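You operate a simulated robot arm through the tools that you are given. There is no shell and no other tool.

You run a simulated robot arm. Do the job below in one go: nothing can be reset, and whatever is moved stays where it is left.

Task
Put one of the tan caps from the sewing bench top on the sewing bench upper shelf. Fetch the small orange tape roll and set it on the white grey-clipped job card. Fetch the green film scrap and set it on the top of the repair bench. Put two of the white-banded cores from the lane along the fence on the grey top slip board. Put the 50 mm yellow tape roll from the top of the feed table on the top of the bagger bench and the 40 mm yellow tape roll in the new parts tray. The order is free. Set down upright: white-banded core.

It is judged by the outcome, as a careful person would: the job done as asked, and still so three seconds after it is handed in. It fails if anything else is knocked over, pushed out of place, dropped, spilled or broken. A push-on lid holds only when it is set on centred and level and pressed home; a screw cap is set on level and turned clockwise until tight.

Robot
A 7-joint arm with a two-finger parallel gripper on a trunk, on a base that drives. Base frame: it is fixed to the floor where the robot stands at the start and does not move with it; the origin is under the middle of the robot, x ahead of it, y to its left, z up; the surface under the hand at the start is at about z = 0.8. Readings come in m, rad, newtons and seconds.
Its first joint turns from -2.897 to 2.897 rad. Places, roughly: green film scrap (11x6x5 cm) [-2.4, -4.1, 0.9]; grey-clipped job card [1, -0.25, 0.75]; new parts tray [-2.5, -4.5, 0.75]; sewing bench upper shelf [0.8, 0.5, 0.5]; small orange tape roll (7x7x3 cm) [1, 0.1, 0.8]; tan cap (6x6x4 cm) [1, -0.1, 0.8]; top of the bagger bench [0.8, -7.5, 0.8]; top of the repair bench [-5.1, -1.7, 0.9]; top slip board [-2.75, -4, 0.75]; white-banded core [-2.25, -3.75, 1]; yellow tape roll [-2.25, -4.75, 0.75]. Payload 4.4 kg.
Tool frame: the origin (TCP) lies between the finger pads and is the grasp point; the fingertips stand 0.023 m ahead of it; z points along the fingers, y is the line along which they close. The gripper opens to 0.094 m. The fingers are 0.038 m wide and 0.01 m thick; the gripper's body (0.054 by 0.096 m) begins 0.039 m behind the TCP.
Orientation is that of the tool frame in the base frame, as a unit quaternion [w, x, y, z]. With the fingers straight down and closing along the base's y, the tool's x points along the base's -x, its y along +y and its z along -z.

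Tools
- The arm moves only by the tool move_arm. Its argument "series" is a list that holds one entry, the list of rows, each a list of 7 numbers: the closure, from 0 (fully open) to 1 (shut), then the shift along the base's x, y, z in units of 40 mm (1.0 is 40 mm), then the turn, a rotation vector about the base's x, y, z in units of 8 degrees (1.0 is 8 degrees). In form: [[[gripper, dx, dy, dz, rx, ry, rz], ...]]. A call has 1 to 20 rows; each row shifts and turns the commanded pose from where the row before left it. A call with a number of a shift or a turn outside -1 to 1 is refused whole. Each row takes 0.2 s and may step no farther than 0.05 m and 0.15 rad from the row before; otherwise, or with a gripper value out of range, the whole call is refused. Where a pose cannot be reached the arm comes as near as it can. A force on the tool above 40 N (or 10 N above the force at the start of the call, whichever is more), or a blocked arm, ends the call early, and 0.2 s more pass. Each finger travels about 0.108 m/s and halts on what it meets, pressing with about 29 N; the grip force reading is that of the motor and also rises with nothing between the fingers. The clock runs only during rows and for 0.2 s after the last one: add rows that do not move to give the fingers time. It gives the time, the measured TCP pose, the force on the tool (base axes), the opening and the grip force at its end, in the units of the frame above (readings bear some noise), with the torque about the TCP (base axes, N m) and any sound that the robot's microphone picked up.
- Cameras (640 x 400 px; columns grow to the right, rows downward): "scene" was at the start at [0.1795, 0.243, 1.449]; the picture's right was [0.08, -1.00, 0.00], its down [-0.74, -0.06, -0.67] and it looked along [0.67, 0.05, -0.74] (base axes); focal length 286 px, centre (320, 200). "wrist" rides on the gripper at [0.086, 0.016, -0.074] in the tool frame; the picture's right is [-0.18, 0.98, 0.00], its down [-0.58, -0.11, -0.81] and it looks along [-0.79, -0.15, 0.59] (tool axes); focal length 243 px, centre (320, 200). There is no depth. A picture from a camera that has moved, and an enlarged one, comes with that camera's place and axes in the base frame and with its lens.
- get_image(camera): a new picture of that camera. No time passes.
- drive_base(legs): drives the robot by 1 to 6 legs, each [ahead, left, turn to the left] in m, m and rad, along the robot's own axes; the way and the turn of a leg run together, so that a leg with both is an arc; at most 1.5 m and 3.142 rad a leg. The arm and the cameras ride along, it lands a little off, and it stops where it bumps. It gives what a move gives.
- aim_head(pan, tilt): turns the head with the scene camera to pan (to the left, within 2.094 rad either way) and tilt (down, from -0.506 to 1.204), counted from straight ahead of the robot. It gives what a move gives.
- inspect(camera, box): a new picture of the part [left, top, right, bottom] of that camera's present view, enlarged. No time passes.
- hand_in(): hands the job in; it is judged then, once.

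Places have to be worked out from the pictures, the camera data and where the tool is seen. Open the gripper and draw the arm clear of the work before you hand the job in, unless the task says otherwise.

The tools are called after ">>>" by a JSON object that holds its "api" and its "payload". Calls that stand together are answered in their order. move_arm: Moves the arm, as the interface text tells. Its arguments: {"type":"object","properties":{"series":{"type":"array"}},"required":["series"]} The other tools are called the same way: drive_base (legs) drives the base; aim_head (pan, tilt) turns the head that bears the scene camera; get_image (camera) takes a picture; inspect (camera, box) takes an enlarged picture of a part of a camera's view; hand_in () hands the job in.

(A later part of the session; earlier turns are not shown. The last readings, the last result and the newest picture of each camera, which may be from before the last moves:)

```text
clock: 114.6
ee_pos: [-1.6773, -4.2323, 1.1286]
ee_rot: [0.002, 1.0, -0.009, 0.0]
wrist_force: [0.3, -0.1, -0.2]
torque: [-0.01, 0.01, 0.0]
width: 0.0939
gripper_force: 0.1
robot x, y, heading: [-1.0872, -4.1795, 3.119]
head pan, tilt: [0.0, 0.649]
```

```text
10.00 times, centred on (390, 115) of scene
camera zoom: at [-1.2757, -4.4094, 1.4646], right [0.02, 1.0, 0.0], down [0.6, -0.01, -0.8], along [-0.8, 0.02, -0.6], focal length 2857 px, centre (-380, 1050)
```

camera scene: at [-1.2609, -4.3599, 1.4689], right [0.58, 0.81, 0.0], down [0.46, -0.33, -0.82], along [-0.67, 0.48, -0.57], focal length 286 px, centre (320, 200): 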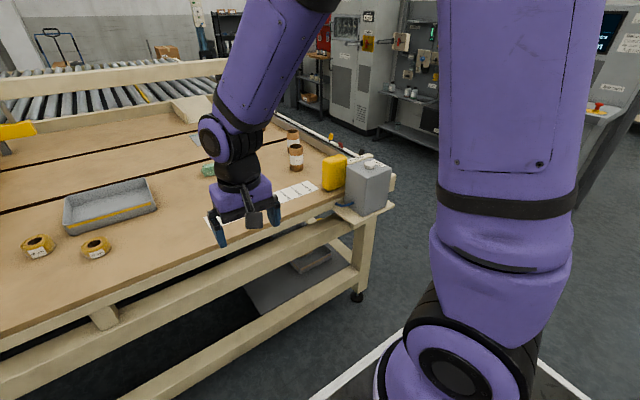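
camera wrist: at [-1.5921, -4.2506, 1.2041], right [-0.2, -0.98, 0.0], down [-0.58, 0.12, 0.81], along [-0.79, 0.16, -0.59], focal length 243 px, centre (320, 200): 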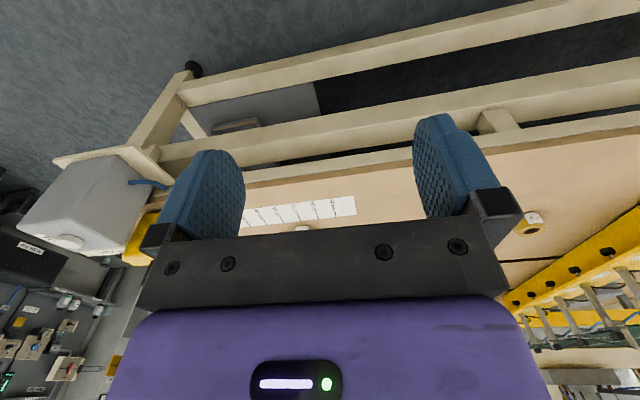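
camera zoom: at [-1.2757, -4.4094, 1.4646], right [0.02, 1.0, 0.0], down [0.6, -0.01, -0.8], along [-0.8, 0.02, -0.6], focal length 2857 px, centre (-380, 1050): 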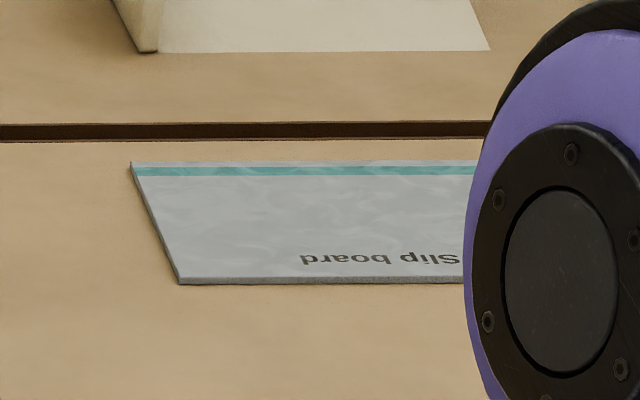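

The rolls read 50 mm (left, beyond the yellow clamp bar), 40 mm (middle) and 25 mm (right, to be left alone); the tray matches the new parts tray place. I drive up to the table in front of the 40 mm roll and tray.

>>> {"api": "drive_base", "payload": {"legs": [[0.4, 0.4, 0]]}}

>>> {"api": "get_image", "payload": {"camera": "scene"}}

>>> {"api": "get_image", "payload": {"camera": "wrist"}}

```text
clock: 117.8
ee_pos: [-2.085, -4.6249, 1.1289]
ee_rot: [0.002, 1.0, -0.01, 0.0]
wrist_force: [-0.3, -0.8, -0.9]
torque: [0.0, 0.01, 0.0]
width: 0.094
gripper_force: 0.0
robot x, y, heading: [-1.4953, -4.5682, 3.123]
head pan, tilt: [0.0, 0.649]
```

```text
taken
camera scene: at [-1.6833, -4.803, 1.4646], right [0.02, 1.0, 0.0], down [0.6, -0.01, -0.8], along [-0.8, 0.01, -0.6], focal length 286 px, centre (320, 200)
```

scene: 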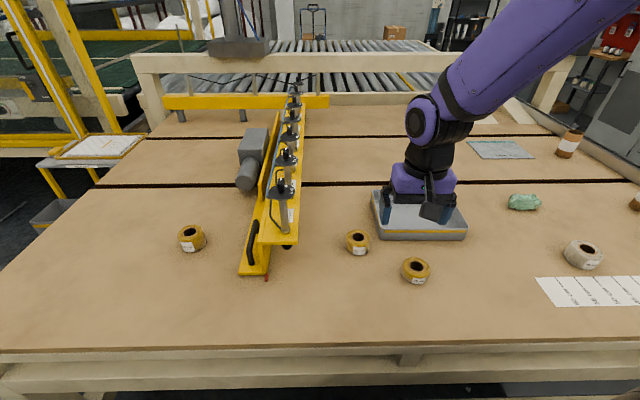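

```text
taken
camera wrist: at [-2.0, -4.6447, 1.2041], right [-0.2, -0.98, 0.0], down [-0.58, 0.12, 0.81], along [-0.79, 0.16, -0.59], focal length 243 px, centre (320, 200)
```

wrist: 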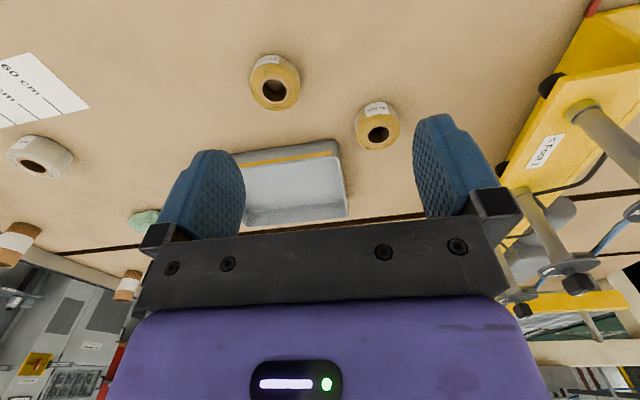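

Triangulation puts the table top at z≈0.845 and the 40 mm roll at about [-2.267,-4.685]; the tray spans x -2.28…-2.49, y -4.61…-4.35. I move above the 40 mm roll.

>>> {"api": "move_arm", "payload": {"series": [[[0, -0.758, -0.25, -0.66, 0, 0, 0], [0, -0.758, -0.25, -0.66, 0, 0, 0], [0, -0.758, -0.25, -0.66, 0, 0, 0], [0, -0.758, -0.25, -0.66, 0, 0, 0], [0, -0.758, -0.25, -0.66, 0, 0, 0], [0, -0.758, -0.25, -0.66, 0, 0, 0], [0, 0, 0, 0, 0, 0, 0]]]}}

>>> {"api": "get_image", "payload": {"camera": "wrist"}}

>>> {"api": "get_image", "payload": {"camera": "scene"}}

```text
clock: 119.4
ee_pos: [-2.267, -4.6861, 0.9718]
ee_rot: [0.002, 1.0, -0.01, 0.0]
wrist_force: [0.4, 0.8, -0.7]
torque: [0.01, 0.02, 0.0]
width: 0.094
gripper_force: 0.0
robot x, y, heading: [-1.4929, -4.5736, 3.121]
head pan, tilt: [0.0, 0.649]
```

```text
taken
camera wrist: at [-2.1825, -4.7057, 1.0465], right [-0.2, -0.98, 0.0], down [-0.58, 0.12, 0.81], along [-0.79, 0.16, -0.59], focal length 243 px, centre (320, 200)
```

wrist: 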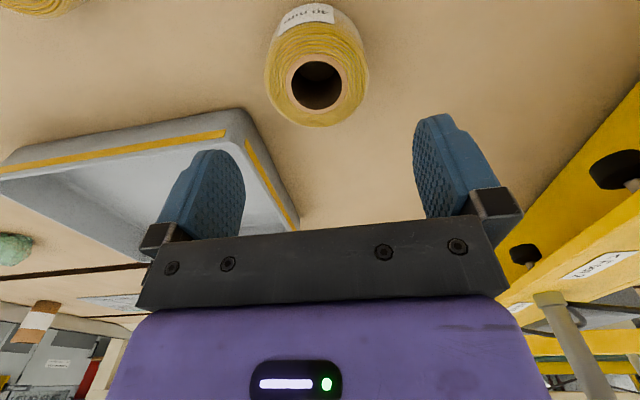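

```text
taken
camera scene: at [-1.6831, -4.803, 1.4646], right [0.02, 1.0, 0.0], down [0.6, -0.01, -0.8], along [-0.8, 0.01, -0.6], focal length 286 px, centre (320, 200)
```

scene: 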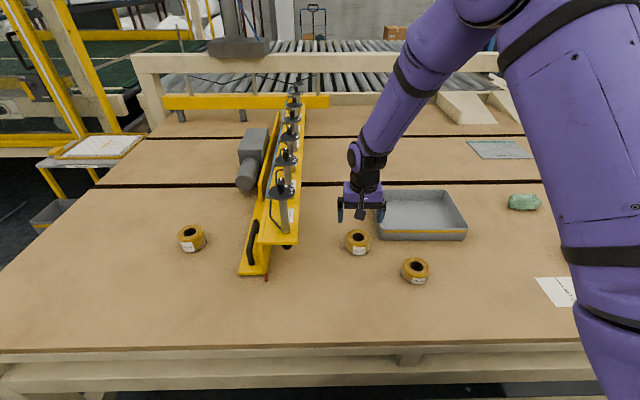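

The roll is centred under the hand (its label reads 40 mm). I descend around it.

>>> {"api": "move_arm", "payload": {"series": [[[0, 0, 0, -0.8, 0, 0, 0], [0, 0, 0, -0.8, 0, 0, 0], [0, 0, 0, -0.55, 0, 0, 0], [0, 0, 0, -0.2, 0, 0, 0], [0, 0, 0, 0, 0, 0, 0]]]}}

>>> {"api": "get_image", "payload": {"camera": "wrist"}}

```text
clock: 120.6
ee_pos: [-2.267, -4.6857, 0.8761]
ee_rot: [0.002, 1.0, -0.009, 0.0]
wrist_force: [0.2, -0.1, 0.4]
torque: [-0.03, -0.01, 0.01]
width: 0.0942
gripper_force: 0.0
robot x, y, heading: [-1.496, -4.574, 3.122]
head pan, tilt: [0.0, 0.649]
```

```text
taken
camera wrist: at [-2.1816, -4.7047, 0.9522], right [-0.2, -0.98, 0.0], down [-0.58, 0.12, 0.81], along [-0.79, 0.16, -0.59], focal length 243 px, centre (320, 200)
```

wrist: 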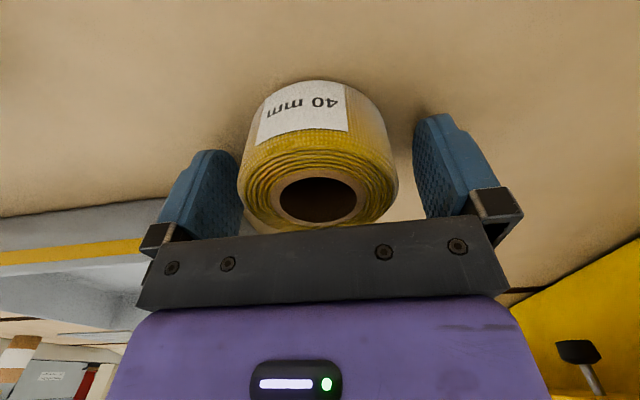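

The pads straddle the 40 mm roll. I close and lift.

>>> {"api": "move_arm", "payload": {"series": [[[0.3, 0, 0, 0, 0, 0, 0], [1, 0, 0, 0, 0, 0, 0], [1, 0, 0, 0, 0, 0, 0], [1, 0, 0, 0, 0, 0, 0], [1, 0, 0, 0.3, 0, 0, 0], [1, 0, 0, 0.8, 0, 0, 0], [1, 0, 0, 1, 0, 0, 0], [1, 0, 0, 1, 0, 0, 0], [1, 0, 0, 0.4, 0, 0, 0], [1, 0, 0, 0, 0, 0, 0]]]}}

>>> {"api": "get_image", "payload": {"camera": "wrist"}}

>>> {"api": "inspect", "payload": {"camera": "scene", "box": [320, 150, 520, 290]}}

```text
clock: 122.8
ee_pos: [-2.2665, -4.6875, 1.0166]
ee_rot: [0.002, 1.0, -0.01, 0.0]
wrist_force: [-0.3, -0.1, 0.3]
torque: [-0.02, 0.02, -0.02]
width: 0.069
gripper_force: 29.1
robot x, y, heading: [-1.4958, -4.5732, 3.127]
head pan, tilt: [0.0, 0.649]
```

```text
taken
camera wrist: at [-2.1816, -4.7057, 1.0916], right [-0.2, -0.98, 0.0], down [-0.58, 0.12, 0.81], along [-0.79, 0.16, -0.59], focal length 243 px, centre (320, 200)
```

wrist: 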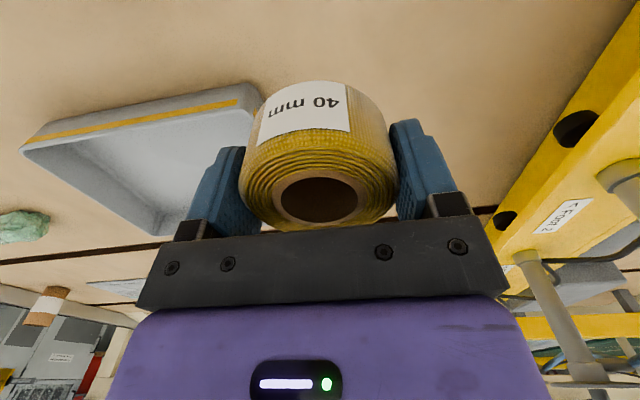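

```text
2.86 times, centred on (420, 220) of scene
camera zoom: at [-1.6834, -4.803, 1.4646], right [0.02, 1.0, 0.0], down [0.6, -0.01, -0.8], along [-0.8, 0.01, -0.6], focal length 816 px, centre (34, 143)
```

zoom: 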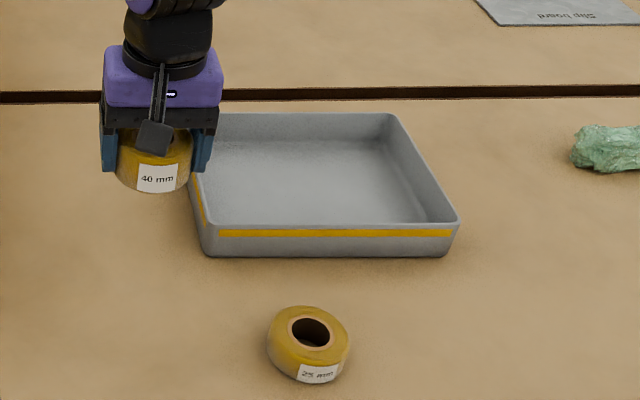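

The roll is held and the tray is empty. I carry it over the tray's middle (about [-2.384,-4.482]).

>>> {"api": "move_arm", "payload": {"series": [[[1, -0.49, 0.86, 0, 0, 0, 0], [1, -0.49, 0.86, 0, 0, 0, 0], [1, -0.49, 0.86, 0, 0, 0, 0], [1, -0.49, 0.86, 0, 0, 0, 0], [1, -0.49, 0.86, 0, 0, 0, 0], [1, -0.49, 0.86, 0, 0, 0, 0], [1, 0, 0, 0, 0, 0, 0]]]}}

>>> {"api": "get_image", "payload": {"camera": "wrist"}}

>>> {"api": "inspect", "payload": {"camera": "scene", "box": [320, 130, 520, 270]}}

```text
clock: 124.4
ee_pos: [-2.3847, -4.4793, 1.016]
ee_rot: [0.002, 1.0, -0.01, 0.001]
wrist_force: [-0.1, 0.7, -0.7]
torque: [0.0, -0.02, 0.02]
width: 0.0692
gripper_force: 29.0
robot x, y, heading: [-1.4932, -4.5713, 3.128]
head pan, tilt: [0.0, 0.649]
```

```text
taken
camera wrist: at [-2.2984, -4.4981, 1.0915], right [-0.2, -0.98, 0.0], down [-0.58, 0.12, 0.81], along [-0.79, 0.16, -0.59], focal length 243 px, centre (320, 200)
```

wrist: 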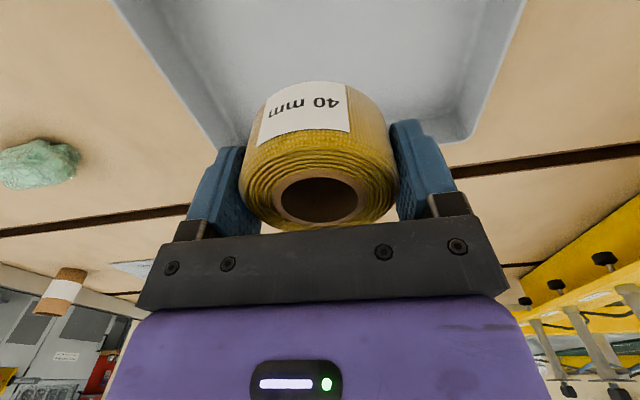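

```text
2.86 times, centred on (420, 200) of scene
camera zoom: at [-1.6833, -4.8029, 1.4646], right [0.02, 1.0, 0.0], down [0.6, -0.01, -0.8], along [-0.8, 0.01, -0.6], focal length 816 px, centre (34, 200)
```

zoom: 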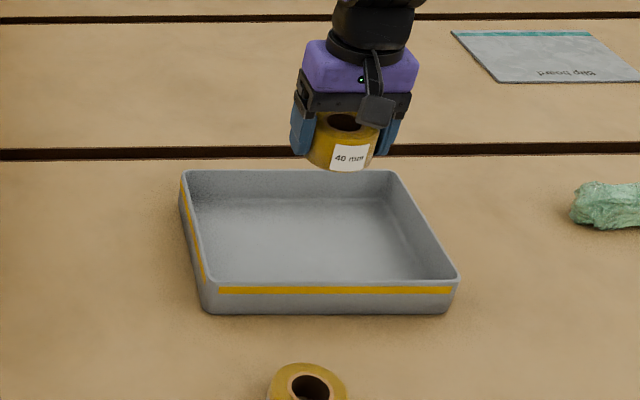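

Centred over the tray. I lower the roll toward the tray floor.

>>> {"api": "move_arm", "payload": {"series": [[[1, 0, 0, -0.9, 0, 0, 0], [1, 0, 0, -0.9, 0, 0, 0], [1, 0, 0, -0.9, 0, 0, 0], [1, 0, 0, -0.4, 0, 0, 0], [1, 0, 0, -0.1, 0, 0, 0], [1, 0, 0, -0.05, 0, 0, 0], [1, 0, 0, 0, 0, 0, 0]]]}}

```text
clock: 126.0
ee_pos: [-2.3856, -4.48, 0.8867]
ee_rot: [0.002, 1.0, -0.009, 0.0]
wrist_force: [-0.1, -0.3, -0.1]
torque: [0.01, -0.02, -0.01]
width: 0.0688
gripper_force: 29.0
robot x, y, heading: [-1.4963, -4.5744, 3.125]
head pan, tilt: [0.0, 0.649]
```

No contact yet at 0.887. I lower by small steps until the floor is felt.

>>> {"api": "move_arm", "payload": {"series": [[[1, 0, 0, -0.05, 0, 0, 0], [1, 0, 0, -0.05, 0, 0, 0], [1, 0, 0, -0.03, 0, 0, 0], [1, 0, 0, 0, 0, 0, 0]]]}}

```text
clock: 127.0
ee_pos: [-2.3846, -4.4799, 0.8829]
ee_rot: [0.002, 1.0, -0.01, 0.0]
wrist_force: [0.7, -0.4, 0.6]
torque: [0.03, 0.0, 0.03]
width: 0.0689
gripper_force: 29.0
robot x, y, heading: [-1.4934, -4.574, 3.127]
head pan, tilt: [0.0, 0.649]
```

>>> {"api": "move_arm", "payload": {"series": [[[1, 0, 0, -0.04, 0, 0, 0], [1, 0, 0, -0.03, 0, 0, 0], [1, 0, 0, -0.03, 0, 0, 0], [1, 0, 0, 0, 0, 0, 0]]]}}

```text
clock: 128.0
ee_pos: [-2.384, -4.4783, 0.8798]
ee_rot: [0.002, 1.0, -0.01, -0.002]
wrist_force: [-3.2, 0.9, 29.5]
torque: [0.12, 0.05, -0.12]
width: 0.0693
gripper_force: 29.0
robot x, y, heading: [-1.4952, -4.5721, 3.123]
head pan, tilt: [0.0, 0.649]
```

The roll is on the tray floor (contact at 0.880). I ease off, open, and rise out of the tray.

>>> {"api": "move_arm", "payload": {"series": [[[1, 0, 0, 0.04, 0, 0, 0], [0.6, 0, 0, 0, 0, 0, 0], [0.2, 0, 0, 0, 0, 0, 0], [0, 0, 0, 0, 0, 0, 0], [0, 0, 0, 0.3, 0, 0, 0], [0, 0, 0, 0.9, 0, 0, 0], [0, 0, 0, 1, 0, 0, 0], [0, 0, 0, 1, 0, 0, 0], [0, 0, 0, 0, 0, 0, 0]]]}}

>>> {"api": "get_image", "payload": {"camera": "wrist"}}

>>> {"api": "get_image", "payload": {"camera": "scene"}}

```text
clock: 130.0
ee_pos: [-2.386, -4.4801, 1.0077]
ee_rot: [0.001, 1.0, -0.009, 0.0]
wrist_force: [0.1, 0.9, -0.1]
torque: [0.03, 0.0, -0.03]
width: 0.0939
gripper_force: 0.0
robot x, y, heading: [-1.4921, -4.5727, 3.125]
head pan, tilt: [0.0, 0.649]
```

```text
taken
camera wrist: at [-2.2997, -4.4982, 1.0823], right [-0.2, -0.98, 0.0], down [-0.58, 0.12, 0.81], along [-0.79, 0.16, -0.59], focal length 243 px, centre (320, 200)
```

wrist: 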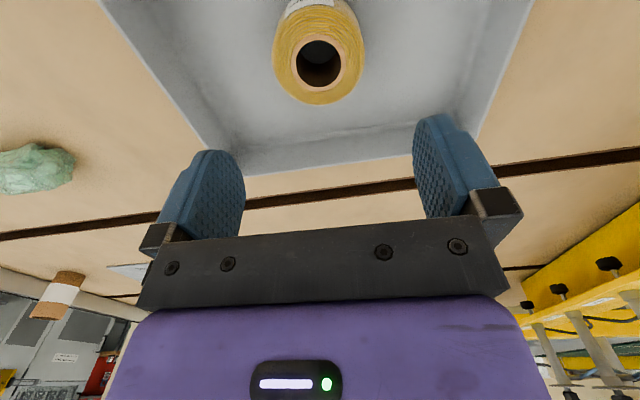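

```text
taken
camera scene: at [-1.6834, -4.8029, 1.4646], right [0.02, 1.0, 0.0], down [0.6, -0.01, -0.8], along [-0.8, 0.01, -0.6], focal length 286 px, centre (320, 200)
```

scene: 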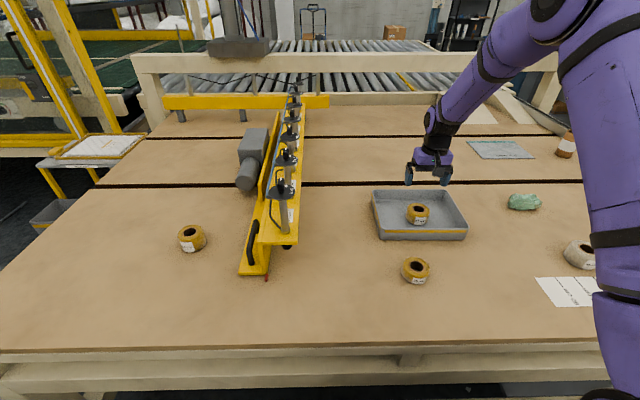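

The 40 mm roll sits in the new parts tray. Next is the 50 mm roll beyond the clamp bar: I raise and retract the arm, then drive along the table toward it.

>>> {"api": "move_arm", "payload": {"series": [[[0, 0, 0, 1, 0, 0, 0], [0, 0.6, 0, 0.8, 0, 0, 0], [0, 0.9, 0, 0.4, 0, 0, 0], [0, 1, 0, 0.3, 0, 0, 0], [0, 1, 0, 0.3, 0, 0, 0], [0, 1, 0, 0.3, 0, 0, 0], [0, 1, 0, 0.2, 0, 0, 0], [0, 1, 0, 0, 0, 0, 0], [0, 1, 0, 0, 0, 0, 0], [0, 0, 0, 0, 0, 0, 0]]]}}

>>> {"api": "drive_base", "payload": {"legs": [[0.03, 0.58, 0]]}}

>>> {"api": "get_image", "payload": {"camera": "scene"}}

>>> {"api": "get_image", "payload": {"camera": "wrist"}}

```text
clock: 132.2
ee_pos: [-2.084, -4.4803, 1.1398]
ee_rot: [0.002, 1.0, -0.01, 0.0]
wrist_force: [-0.2, 0.4, -0.1]
torque: [0.0, -0.02, -0.02]
width: 0.0939
gripper_force: 0.1
robot x, y, heading: [-1.4928, -4.5724, 3.129]
head pan, tilt: [0.0, 0.649]
```

```text
clock: 135.5
ee_pos: [-2.1238, -5.0577, 1.1404]
ee_rot: [0.002, 1.0, -0.007, 0.0]
wrist_force: [-0.2, 0.5, 0.5]
torque: [0.01, 0.0, 0.01]
width: 0.0939
gripper_force: 0.1
robot x, y, heading: [-1.5311, -5.1501, 3.126]
head pan, tilt: [0.0, 0.649]
```

```text
taken
camera scene: at [-1.7219, -5.3795, 1.4646], right [0.01, 1.0, 0.0], down [0.6, -0.01, -0.8], along [-0.8, 0.01, -0.6], focal length 286 px, centre (320, 200)
```

scene: 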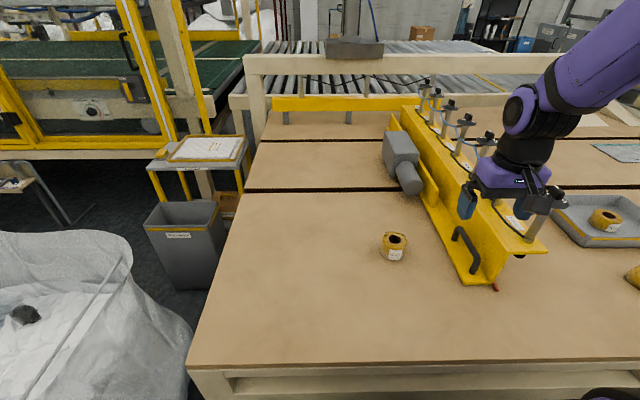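

```text
taken
camera wrist: at [-2.0385, -5.0761, 1.2144], right [-0.2, -0.98, 0.0], down [-0.58, 0.12, 0.81], along [-0.79, 0.16, -0.59], focal length 243 px, centre (320, 200)
```

wrist: 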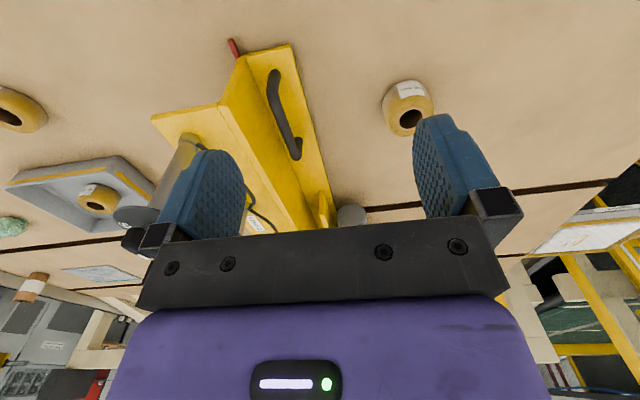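

Both views put the 50 mm roll at about [-2.285,-5.165]. I go sideways first, away from the clamp bar, then forward and down to above the roll.

>>> {"api": "move_arm", "payload": {"series": [[[0, 0, -0.9, 0, 0, 0, 0], [0, -0.2, -0.9, 0, 0, 0, 0], [0, -0.5, -0.88, -0.2, 0, 0, 0], [0, -0.85, 0, -0.45, 0, 0, 0], [0, -0.85, 0, -0.45, 0, 0, 0], [0, -0.85, 0, -0.45, 0, 0, 0], [0, -0.78, 0, -0.45, 0, 0, 0], [0, 0, 0, -0.9, 0, 0, 0], [0, 0, 0, -0.6, 0, 0, 0], [0, 0, 0, 0, 0, 0, 0]]]}}

>>> {"api": "get_image", "payload": {"camera": "wrist"}}

>>> {"api": "get_image", "payload": {"camera": "scene"}}

```text
clock: 137.7
ee_pos: [-2.2857, -5.1651, 0.9978]
ee_rot: [0.002, 1.0, -0.008, 0.0]
wrist_force: [-0.1, 0.1, 0.3]
torque: [0.02, 0.01, -0.03]
width: 0.094
gripper_force: 0.1
robot x, y, heading: [-1.5334, -5.1461, 3.129]
head pan, tilt: [0.0, 0.649]
```

```text
taken
camera wrist: at [-2.2003, -5.1831, 1.073], right [-0.2, -0.98, 0.0], down [-0.58, 0.12, 0.81], along [-0.79, 0.16, -0.59], focal length 243 px, centre (320, 200)
```

wrist: 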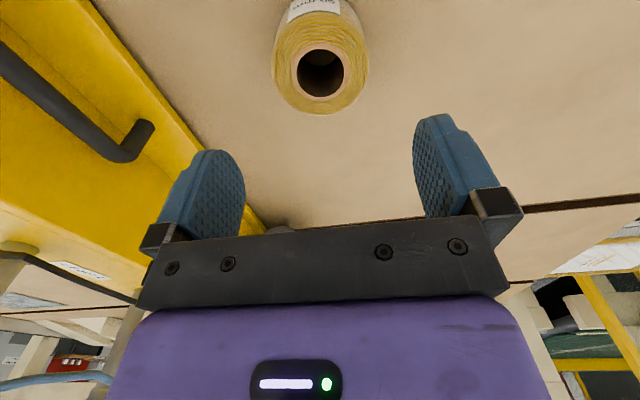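

```text
taken
camera scene: at [-1.7218, -5.3795, 1.4646], right [0.01, 1.0, 0.0], down [0.6, -0.01, -0.8], along [-0.8, 0.01, -0.6], focal length 286 px, centre (320, 200)
```

scene: 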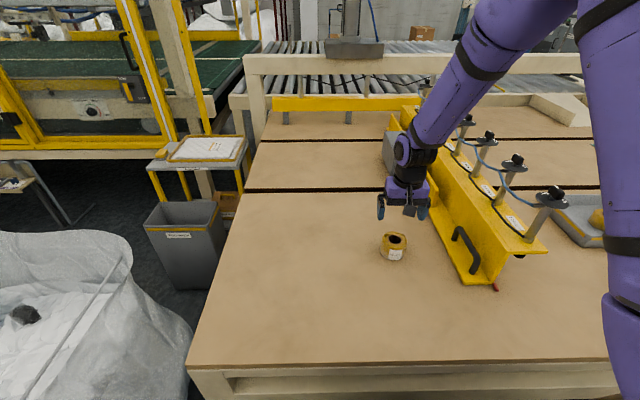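

Centred over the 50 mm roll. I descend, close and lift.

>>> {"api": "move_arm", "payload": {"series": [[[0, 0, 0, -0.9, 0, 0, 0], [0, 0, 0, -0.9, 0, 0, 0], [0, 0, 0, -0.8, 0, 0, 0], [0, 0, 0, -0.4, 0, 0, 0], [0, 0, 0, 0, 0, 0, 0], [0.3, 0, 0, 0, 0, 0, 0], [1, 0, 0, 0, 0, 0, 0], [1, 0, 0, 0, 0, 0, 0], [1, 0, 0, 0, 0, 0, 0]]]}}

>>> {"api": "get_image", "payload": {"camera": "wrist"}}

```text
clock: 139.7
ee_pos: [-2.2862, -5.1651, 0.8779]
ee_rot: [0.002, 1.0, -0.008, 0.0]
wrist_force: [-0.8, 0.5, 0.4]
torque: [-0.03, -0.04, -0.04]
width: 0.0691
gripper_force: 28.8
robot x, y, heading: [-1.5324, -5.1485, 3.124]
head pan, tilt: [0.0, 0.649]
```

```text
taken
camera wrist: at [-2.2005, -5.1835, 0.9532], right [-0.2, -0.98, 0.0], down [-0.58, 0.12, 0.81], along [-0.79, 0.16, -0.59], focal length 243 px, centre (320, 200)
```

wrist: 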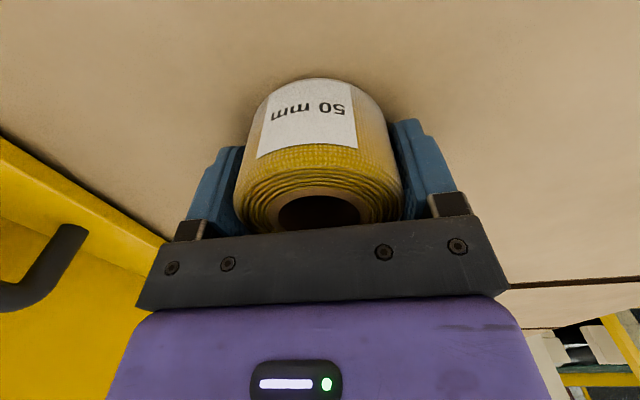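

The 50 mm roll is gripped. I lift it, retract, and back away from the table.

>>> {"api": "move_arm", "payload": {"series": [[[1, 0, 0, 0.4, 0, 0, 0], [1, 0, 0, 0.9, 0, 0, 0], [1, 0, 0, 1, 0, 0, 0], [1, 0, 0, 1, 0, 0, 0], [1, 0, 0, 1, 0, 0, 0], [1, 0, 0, 1, 0, 0, 0], [1, 0.6, 0, 0.9, 0, 0, 0], [1, 1, 0, 0.2, 0, 0, 0], [1, 1, 0, 0, 0, 0, 0], [1, 1, 0, 0, 0, 0, 0], [1, 0.8, 0, 0, 0, 0, 0], [1, 0, 0, 0, 0, 0, 0]]]}}

>>> {"api": "drive_base", "payload": {"legs": [[-0.5, 0, 0]]}}

>>> {"api": "aim_head", "payload": {"pan": 2.0, "tilt": 0.4}}

>>> {"api": "get_image", "payload": {"camera": "scene"}}

>>> {"api": "aim_head", "payload": {"pan": 1.2, "tilt": 0.4}}

>>> {"api": "get_image", "payload": {"camera": "scene"}}

```text
clock: 142.3
ee_pos: [-2.1102, -5.1648, 1.1358]
ee_rot: [0.002, 1.0, -0.008, 0.0]
wrist_force: [-0.6, 0.5, -1.3]
torque: [-0.01, -0.03, 0.03]
width: 0.0689
gripper_force: 28.9
robot x, y, heading: [-1.531, -5.153, 3.127]
head pan, tilt: [0.0, 0.649]
```

```text
clock: 145.2
ee_pos: [-1.6116, -5.1716, 1.136]
ee_rot: [0.002, 1.0, -0.008, -0.001]
wrist_force: [0.3, 0.0, 0.4]
torque: [-0.01, -0.01, -0.01]
width: 0.0687
gripper_force: 28.9
robot x, y, heading: [-1.0338, -5.1613, 3.124]
head pan, tilt: [0.0, 0.649]
```

```text
clock: 147.2
ee_pos: [-1.6109, -5.1708, 1.1348]
ee_rot: [0.002, 1.0, -0.008, 0.0]
wrist_force: [-0.6, 0.7, -0.3]
torque: [0.02, 0.0, 0.0]
width: 0.0689
gripper_force: 28.8
robot x, y, heading: [-1.0345, -5.1565, 3.129]
head pan, tilt: [2.0, 0.4]
```

```text
taken
camera scene: at [-1.1001, -5.4731, 1.4871], right [-0.92, -0.4, 0.0], down [-0.16, 0.36, -0.92], along [0.37, -0.84, -0.39], focal length 286 px, centre (320, 200)
```

scene: 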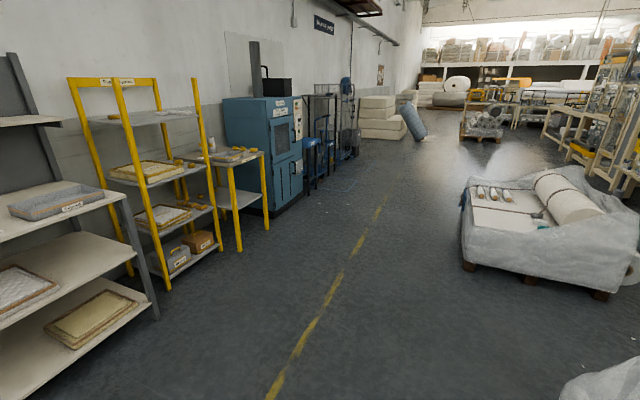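

```text
clock: 148.3
ee_pos: [-1.6106, -5.171, 1.1366]
ee_rot: [0.001, 1.0, -0.008, 0.0]
wrist_force: [0.2, -0.5, -0.5]
torque: [0.01, 0.01, -0.01]
width: 0.0689
gripper_force: 28.7
robot x, y, heading: [-1.0374, -5.1584, 3.128]
head pan, tilt: [1.201, 0.4]
```

```text
taken
camera scene: at [-1.1721, -5.4741, 1.4871], right [-0.93, 0.38, 0.0], down [0.15, 0.36, -0.92], along [-0.35, -0.85, -0.39], focal length 286 px, centre (320, 200)
```

scene: 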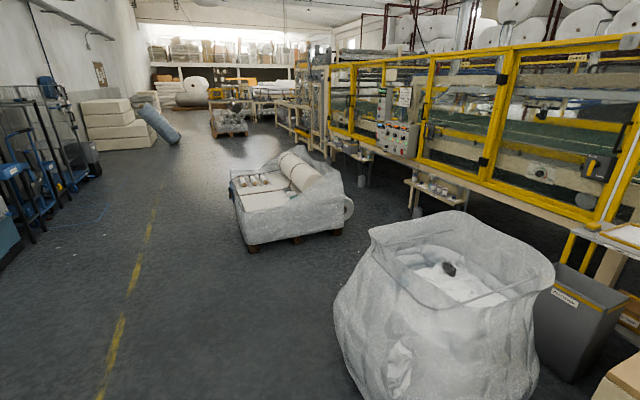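

The bagger bench is the yellow-legged side table beside the blue machine, at about [0.7,-7.5]. I turn around and drive there along the open lane.

>>> {"api": "drive_base", "payload": {"legs": [[0, 0, -3.128], [0.3, -1.1, 0], [0.3, -1.15, 0]]}}

>>> {"api": "aim_head", "payload": {"pan": 0.1, "tilt": 0.6}}

>>> {"api": "get_image", "payload": {"camera": "scene"}}

>>> {"api": "get_image", "payload": {"camera": "wrist"}}

```text
clock: 167.0
ee_pos: [0.1523, -7.368, 1.1357]
ee_rot: [0.0, -0.009, 1.0, 0.001]
wrist_force: [0.8, -0.2, -1.3]
torque: [-0.01, 0.02, 0.0]
width: 0.0689
gripper_force: 28.3
robot x, y, heading: [-0.4216, -7.4023, 0.02]
head pan, tilt: [1.201, 0.4]
```

```text
clock: 168.4
ee_pos: [0.1507, -7.3661, 1.1345]
ee_rot: [0.0, -0.009, 1.0, 0.002]
wrist_force: [-0.2, -0.1, -1.1]
torque: [-0.03, -0.03, 0.01]
width: 0.0691
gripper_force: 28.6
robot x, y, heading: [-0.4265, -7.4006, 0.02]
head pan, tilt: [0.099, 0.6]
```

```text
taken
camera scene: at [-0.2399, -7.1532, 1.4689], right [0.12, -0.99, 0.0], down [-0.56, -0.07, -0.83], along [0.82, 0.1, -0.56], focal length 286 px, centre (320, 200)
```

scene: 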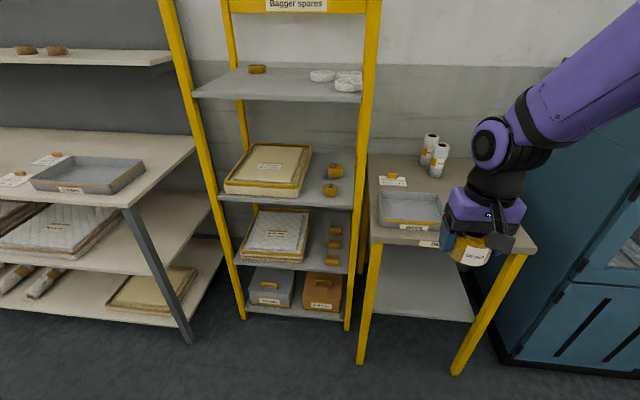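

```text
taken
camera wrist: at [0.0649, -7.3543, 1.2104], right [0.17, 0.99, 0.0], down [0.58, -0.1, 0.81], along [0.8, -0.13, -0.59], focal length 243 px, centre (320, 200)
```

wrist: 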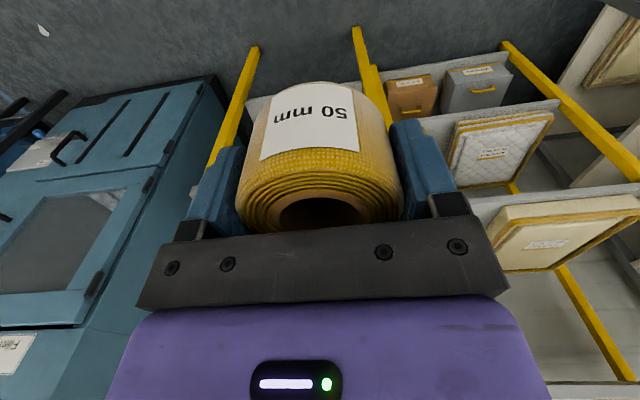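

The bench top holds a grey tray, a card and two rolls; the arm hides its right part. I move the hand aside to the left to see the free space.

>>> {"api": "move_arm", "payload": {"series": [[[1, 0, 1, 0.3, 0, 0, 0], [1, 0, 1, 0.3, 0, 0, 0], [1, 0, 1, 0.2, 0, 0, 0], [1, 0, 1, 0, 0, 0, 0], [1, 0, 1, 0, 0, 0, 0], [1, 0, 1, 0, 0, 0, 0], [1, 0, 1, 0, 0, 0, 0], [1, 0, 1, 0, 0, 0, 0], [1, 0, 1, 0, 0, 0, 0], [1, 0, 1, 0, 0, 0, 0]]]}}

>>> {"api": "get_image", "payload": {"camera": "scene"}}

>>> {"api": "inspect", "payload": {"camera": "scene", "box": [340, 110, 560, 270]}}

```text
clock: 170.6
ee_pos: [0.1531, -6.9678, 1.1671]
ee_rot: [0.0, -0.009, 1.0, 0.002]
wrist_force: [0.4, 0.0, -0.2]
torque: [0.01, 0.01, -0.01]
width: 0.0693
gripper_force: 28.8
robot x, y, heading: [-0.4256, -7.4053, 0.024]
head pan, tilt: [0.099, 0.6]
```

```text
taken
camera scene: at [-0.2398, -7.1539, 1.469], right [0.12, -0.99, 0.0], down [-0.56, -0.07, -0.83], along [0.82, 0.1, -0.56], focal length 286 px, centre (320, 200)
```

scene: 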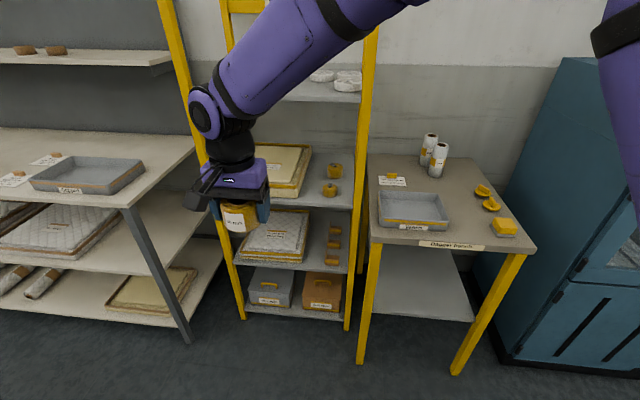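

```text
2.50 times, centred on (450, 190) of scene
camera zoom: at [-0.2398, -7.1539, 1.469], right [0.12, -0.99, 0.0], down [-0.56, -0.07, -0.83], along [0.82, 0.1, -0.56], focal length 714 px, centre (-5, 225)
```

zoom: 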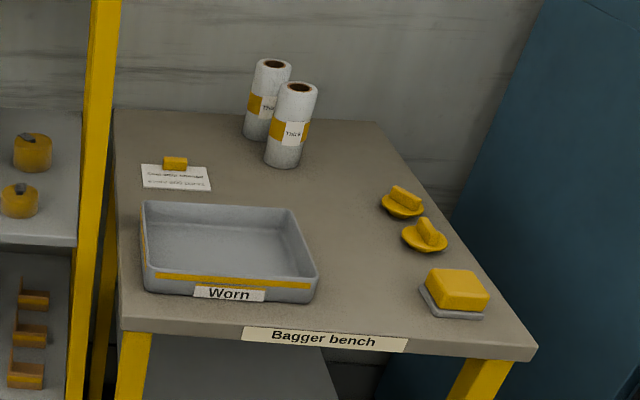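

The top is labelled "Bagger bench". A free spot lies between the tray and the yellow caps, around [0.82,-7.61]. I bring the hand back to the middle and drive up to the bench.

>>> {"api": "move_arm", "payload": {"series": [[[1, 0, -1, 0, 0, 0, 0], [1, 0, -1, 0, 0, 0, 0], [1, 0, -1, 0, 0, 0, 0], [1, 0, -1, 0, 0, 0, 0], [1, 0, -1, 0, 0, 0, 0], [1, 0, -1, 0, 0, 0, 0], [1, 0, -1, 0, 0, 0, 0], [1, 0, -1, 0, 0, 0, 0], [1, 0, -1, 0, 0, 0, 0], [1, 0, -1, 0, 0, 0, 0]]]}}

>>> {"api": "drive_base", "payload": {"legs": [[0, -0.17, -0.022], [0.4, 0, 0]]}}

>>> {"api": "get_image", "payload": {"camera": "wrist"}}

>>> {"api": "get_image", "payload": {"camera": "scene"}}

```text
clock: 172.8
ee_pos: [0.1528, -7.3674, 1.1675]
ee_rot: [0.001, -0.009, 1.0, 0.001]
wrist_force: [0.2, 0.9, -0.5]
torque: [-0.01, 0.01, 0.0]
width: 0.0692
gripper_force: 29.4
robot x, y, heading: [-0.4284, -7.4035, 0.016]
head pan, tilt: [0.099, 0.6]
```

```text
clock: 176.3
ee_pos: [0.5573, -7.5511, 1.1683]
ee_rot: [0.0, 0.0, 1.0, 0.002]
wrist_force: [-0.2, -0.5, -0.7]
torque: [-0.04, 0.0, 0.02]
width: 0.0688
gripper_force: 28.6
robot x, y, heading: [-0.0213, -7.5785, 0.002]
head pan, tilt: [0.099, 0.6]
```

```text
taken
camera wrist: at [0.469, -7.5363, 1.2423], right [0.18, 0.98, 0.0], down [0.58, -0.11, 0.81], along [0.79, -0.15, -0.59], focal length 243 px, centre (320, 200)
```

wrist: 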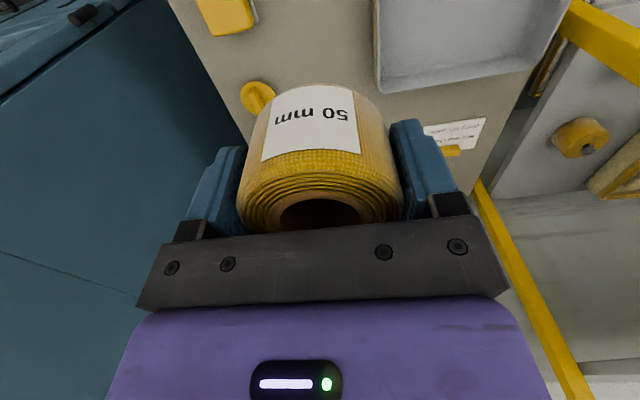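

```text
taken
camera scene: at [0.1679, -7.3294, 1.4689], right [0.1, -0.99, 0.0], down [-0.56, -0.06, -0.82], along [0.82, 0.08, -0.57], focal length 286 px, centre (320, 200)
```

scene: 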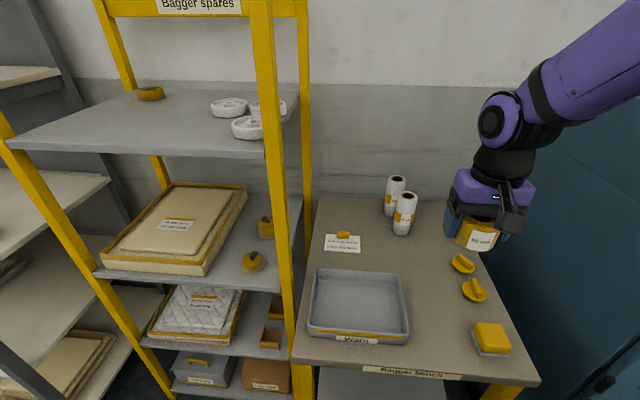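

Two views show the bench top is at z≈0.85, with the caps near [0.77,-7.67] and [0.68,-7.67] and the rolls near [0.90,-7.53]. I aim for [0.78,-7.555] and move above it.

>>> {"api": "move_arm", "payload": {"series": [[[1, 0.796, 0, -0.4, 0, 0, 0], [1, 0.796, 0, -0.4, 0, 0, 0], [1, 0.796, 0, -0.4, 0, 0, 0], [1, 0.796, 0, -0.4, 0, 0, 0], [1, 0.796, -0.03, -0.4, 0, 0, 0], [1, 0.796, -0.03, -0.4, 0, 0, 0], [1, 0.796, -0.03, -0.4, 0, 0, 0], [1, 0, 0, 0, 0, 0, 0]]]}}

>>> {"api": "get_image", "payload": {"camera": "wrist"}}

>>> {"api": "get_image", "payload": {"camera": "scene"}}

```text
clock: 178.1
ee_pos: [0.7786, -7.5541, 1.0549]
ee_rot: [0.0, 0.0, 1.0, 0.002]
wrist_force: [0.4, 0.1, -0.2]
torque: [0.02, -0.02, -0.03]
width: 0.0691
gripper_force: 28.8
robot x, y, heading: [-0.0224, -7.5752, 0.002]
head pan, tilt: [0.099, 0.6]
```

```text
taken
camera wrist: at [0.6917, -7.5401, 1.1307], right [0.18, 0.98, 0.0], down [0.58, -0.11, 0.81], along [0.79, -0.15, -0.59], focal length 243 px, centre (320, 200)
```

wrist: 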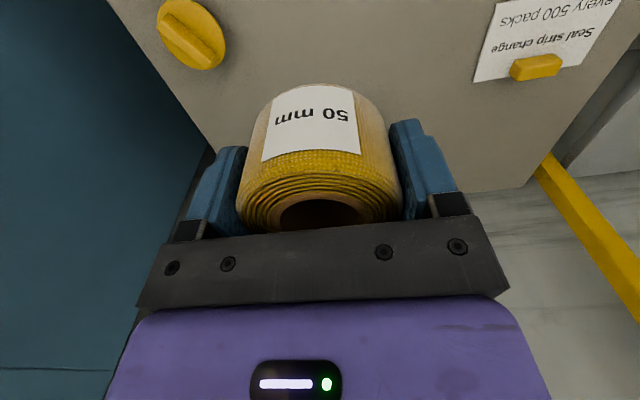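

```text
taken
camera scene: at [0.1678, -7.3294, 1.4689], right [0.1, -0.99, 0.0], down [-0.56, -0.06, -0.83], along [0.82, 0.08, -0.56], focal length 286 px, centre (320, 200)
```

scene: 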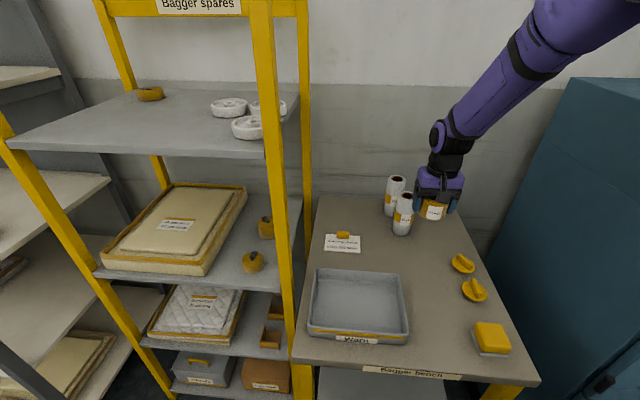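

The spot is clear; I shift 2 cm nearer for extra room from the standing rolls and lower the tape roll.

>>> {"api": "move_arm", "payload": {"series": [[[1, -0.45, 0, -0.5, 0, 0, 0], [1, 0, 0, -0.9, 0, 0, 0], [1, 0, 0, -0.9, 0, 0, 0], [1, 0, 0, -0.9, 0, 0, 0], [1, 0, 0, -0.5, 0, 0, 0], [1, 0, 0, 0, 0, 0, 0]]]}}

>>> {"api": "get_image", "payload": {"camera": "wrist"}}

>>> {"api": "inspect", "payload": {"camera": "scene", "box": [340, 140, 540, 300]}}

```text
clock: 179.5
ee_pos: [0.7603, -7.5553, 0.9071]
ee_rot: [0.001, 0.001, 1.0, 0.002]
wrist_force: [-0.1, -0.2, 0.4]
torque: [-0.02, 0.0, 0.02]
width: 0.0691
gripper_force: 29.1
robot x, y, heading: [-0.0206, -7.5779, 0.003]
head pan, tilt: [0.099, 0.6]
```

```text
taken
camera wrist: at [0.6728, -7.5398, 0.9822], right [0.18, 0.98, 0.0], down [0.58, -0.11, 0.81], along [0.79, -0.15, -0.59], focal length 243 px, centre (320, 200)
```

wrist: 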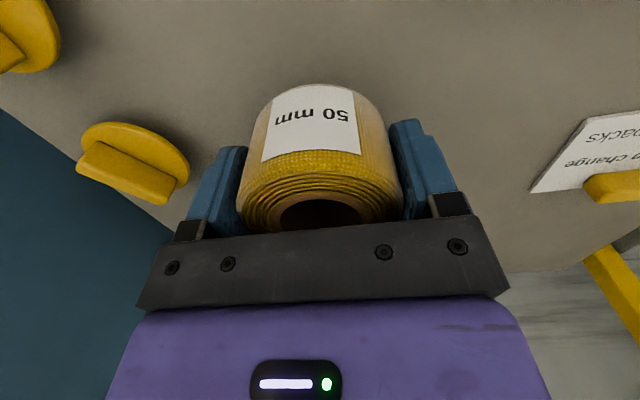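

```text
2.50 times, centred on (440, 220) of scene
camera zoom: at [0.1678, -7.3294, 1.4689], right [0.1, -0.99, 0.0], down [-0.56, -0.06, -0.83], along [0.82, 0.08, -0.56], focal length 714 px, centre (20, 150)
```

zoom: 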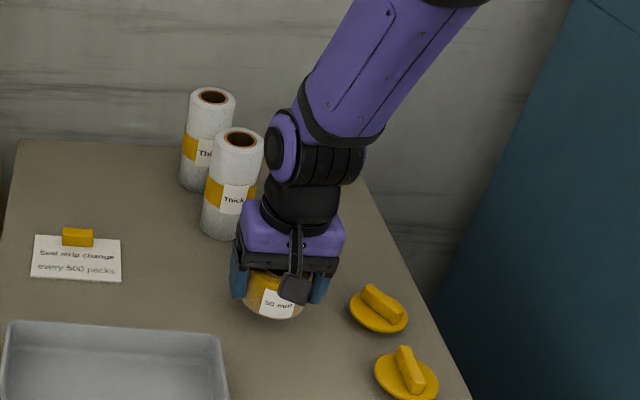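

Clear of the caps and rolls. I lower in small steps until contact.

>>> {"api": "move_arm", "payload": {"series": [[[1, 0, 0, -0.15, 0, 0, 0], [1, 0, 0, -0.1, 0, 0, 0], [1, 0, 0, -0.06, 0, 0, 0], [1, 0, 0, -0.05, 0, 0, 0], [1, 0, 0, 0, 0, 0, 0]]]}}

```text
clock: 180.7
ee_pos: [0.7609, -7.5547, 0.8929]
ee_rot: [0.0, -0.001, 1.0, 0.003]
wrist_force: [0.2, -0.1, -1.1]
torque: [-0.02, 0.0, -0.03]
width: 0.0691
gripper_force: 28.9
robot x, y, heading: [-0.0216, -7.5722, -0.006]
head pan, tilt: [0.099, 0.6]
```

>>> {"api": "move_arm", "payload": {"series": [[[1, 0, 0, -0.05, 0, 0, 0], [1, 0, 0, -0.05, 0, 0, 0], [1, 0, 0, -0.05, 0, 0, 0], [1, 0, 0, -0.04, 0, 0, 0], [1, 0, 0, 0, 0, 0, 0]]]}}

```text
clock: 181.9
ee_pos: [0.7608, -7.5542, 0.8864]
ee_rot: [0.0, 0.0, 1.0, 0.002]
wrist_force: [-0.9, 0.7, -0.6]
torque: [-0.01, 0.0, 0.0]
width: 0.0692
gripper_force: 28.6
robot x, y, heading: [-0.0183, -7.5704, 0.004]
head pan, tilt: [0.099, 0.6]
```

>>> {"api": "move_arm", "payload": {"series": [[[1, 0, 0, -0.05, 0, 0, 0], [1, 0, 0, -0.05, 0, 0, 0], [1, 0, 0, -0.04, 0, 0, 0], [1, 0, 0, 0, 0, 0, 0]]]}}

```text
clock: 182.9
ee_pos: [0.7604, -7.5542, 0.8799]
ee_rot: [0.0, 0.0, 1.0, 0.002]
wrist_force: [0.0, 0.5, -0.7]
torque: [0.0, 0.0, 0.0]
width: 0.0693
gripper_force: 29.0
robot x, y, heading: [-0.0197, -7.5745, 0.005]
head pan, tilt: [0.099, 0.6]
```

Still free at 0.880; I continue in 2 mm steps.

>>> {"api": "move_arm", "payload": {"series": [[[1, 0, 0, -0.05, 0, 0, 0], [1, 0, 0, -0.05, 0, 0, 0], [1, 0, 0, -0.05, 0, 0, 0], [1, 0, 0, 0, 0, 0, 0]]]}}

>>> {"api": "get_image", "payload": {"camera": "wrist"}}

>>> {"api": "inspect", "payload": {"camera": "scene", "box": [380, 180, 500, 270]}}

```text
clock: 183.9
ee_pos: [0.7622, -7.5533, 0.8754]
ee_rot: [0.001, 0.0, 1.0, 0.002]
wrist_force: [0.3, -1.4, 35.2]
torque: [-0.14, -0.09, 0.17]
width: 0.069
gripper_force: 29.0
robot x, y, heading: [-0.0194, -7.5763, 0.002]
head pan, tilt: [0.099, 0.6]
```

```text
taken
camera wrist: at [0.6735, -7.5401, 0.9504], right [0.18, 0.98, 0.0], down [0.58, -0.11, 0.81], along [0.79, -0.15, -0.59], focal length 243 px, centre (320, 200)
```

wrist: 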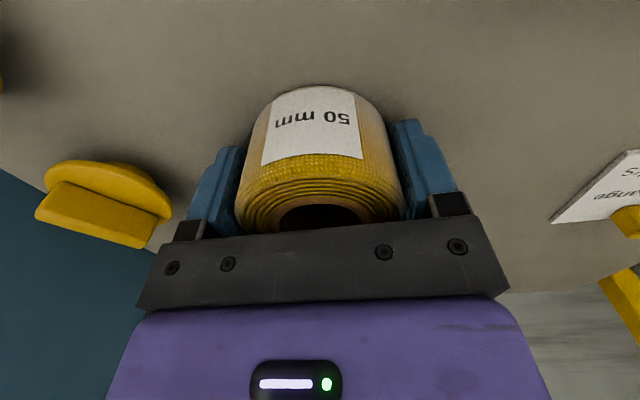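

```text
4.44 times, centred on (440, 225) of scene
camera zoom: at [0.1666, -7.3294, 1.4691], right [0.1, -0.99, 0.0], down [-0.56, -0.06, -0.83], along [0.82, 0.08, -0.56], focal length 1270 px, centre (-213, 89)
```

zoom: 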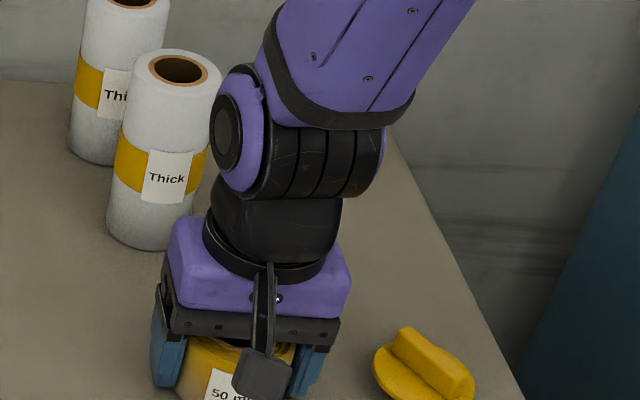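

Contact at 0.8755: the roll stands on the bench. I ease off, open and rise.

>>> {"api": "move_arm", "payload": {"series": [[[1, 0, 0, 0.05, 0, 0, 0], [0.6, 0, 0, 0, 0, 0, 0], [0.2, 0, 0, 0, 0, 0, 0], [0, 0, 0, 0, 0, 0, 0], [0, 0, 0, 0, 0, 0, 0], [0, 0, 0, 0.4, 0, 0, 0], [0, 0, 0, 0.9, 0, 0, 0], [0, 0, 0, 1, 0, 0, 0], [0, 0, 0, 1, 0, 0, 0], [0, 0, 0, 1, 0, 0, 0], [0, 0, 0, 0, 0, 0, 0]]]}}

>>> {"api": "get_image", "payload": {"camera": "wrist"}}

>>> {"api": "get_image", "payload": {"camera": "scene"}}

```text
clock: 186.3
ee_pos: [0.7606, -7.5536, 1.0476]
ee_rot: [0.0, -0.001, 1.0, 0.002]
wrist_force: [-0.1, 0.1, -0.2]
torque: [0.02, 0.05, -0.02]
width: 0.094
gripper_force: 0.0
robot x, y, heading: [-0.0225, -7.5723, 0.001]
head pan, tilt: [0.099, 0.6]
```

```text
taken
camera wrist: at [0.6736, -7.5392, 1.1229], right [0.18, 0.98, 0.0], down [0.58, -0.11, 0.81], along [0.79, -0.15, -0.59], focal length 243 px, centre (320, 200)
```

wrist: 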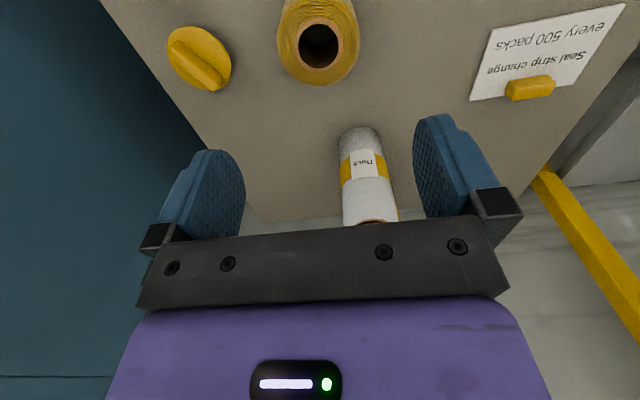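

```text
taken
camera scene: at [0.1681, -7.3294, 1.4689], right [0.1, -0.99, 0.0], down [-0.56, -0.06, -0.82], along [0.82, 0.08, -0.57], focal length 286 px, centre (320, 200)
```

scene: 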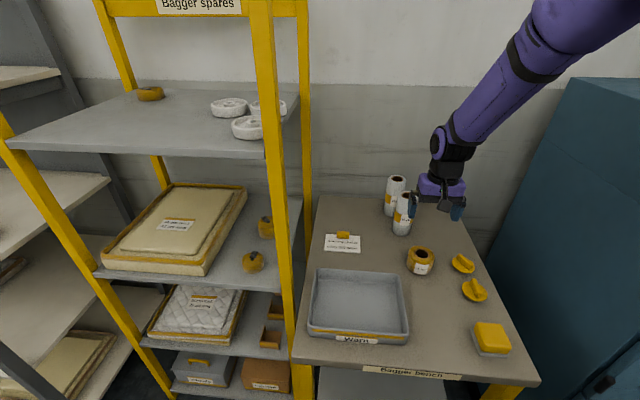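

The 50 mm roll stands on the bagger bench. I retract the arm and drive back up the lane toward the feed table.

>>> {"api": "move_arm", "payload": {"series": [[[0, 0, 0, 1, 0, 0, 0], [0, -0.7, 0, 0.7, 0, 0, 0], [0, -1, 0, 0.4, 0, 0, 0], [0, -1, 0, 0.2, 0, 0, 0], [0, -1, 0, 0, 0, 0, 0], [0, -1, 0, 0, 0, 0, 0], [0, 0, 0, 0, 0, 0, 0]]]}}

>>> {"api": "drive_base", "payload": {"legs": [[-0.4, 0, 0], [-0.4, 1.2, 0], [-0.3, 1.2, 0], [0, 0.6, 0]]}}

>>> {"api": "aim_head", "payload": {"pan": 2.0, "tilt": 0.4}}

>>> {"api": "get_image", "payload": {"camera": "scene"}}

```text
clock: 187.9
ee_pos: [0.5716, -7.5549, 1.1391]
ee_rot: [-0.001, 0.0, 1.0, 0.002]
wrist_force: [0.4, 0.8, -0.3]
torque: [0.03, 0.03, -0.01]
width: 0.0941
gripper_force: 0.0
robot x, y, heading: [-0.0237, -7.5738, -0.004]
head pan, tilt: [0.099, 0.6]
```

```text
clock: 205.2
ee_pos: [-0.4701, -4.5546, 1.1386]
ee_rot: [0.0, 0.012, 1.0, 0.001]
wrist_force: [-0.2, -0.1, 0.7]
torque: [-0.02, 0.03, 0.0]
width: 0.0943
gripper_force: 0.0
robot x, y, heading: [-1.0622, -4.5618, -0.023]
head pan, tilt: [0.099, 0.6]
```

```text
clock: 207.1
ee_pos: [-0.4692, -4.5535, 1.1382]
ee_rot: [0.0, 0.012, 1.0, 0.002]
wrist_force: [0.3, 0.0, 0.6]
torque: [0.0, 0.01, 0.04]
width: 0.0939
gripper_force: 0.1
robot x, y, heading: [-1.0694, -4.5591, -0.02]
head pan, tilt: [2.0, 0.4]
```

```text
taken
camera scene: at [-0.993, -4.2411, 1.4871], right [0.92, 0.4, 0.0], down [0.15, -0.36, -0.92], along [-0.36, 0.85, -0.39], focal length 286 px, centre (320, 200)
```

scene: 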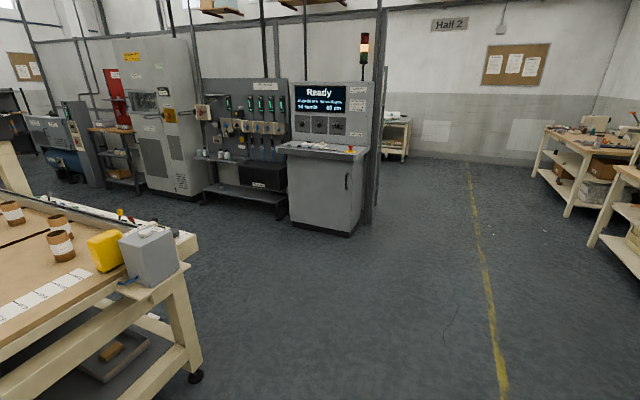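

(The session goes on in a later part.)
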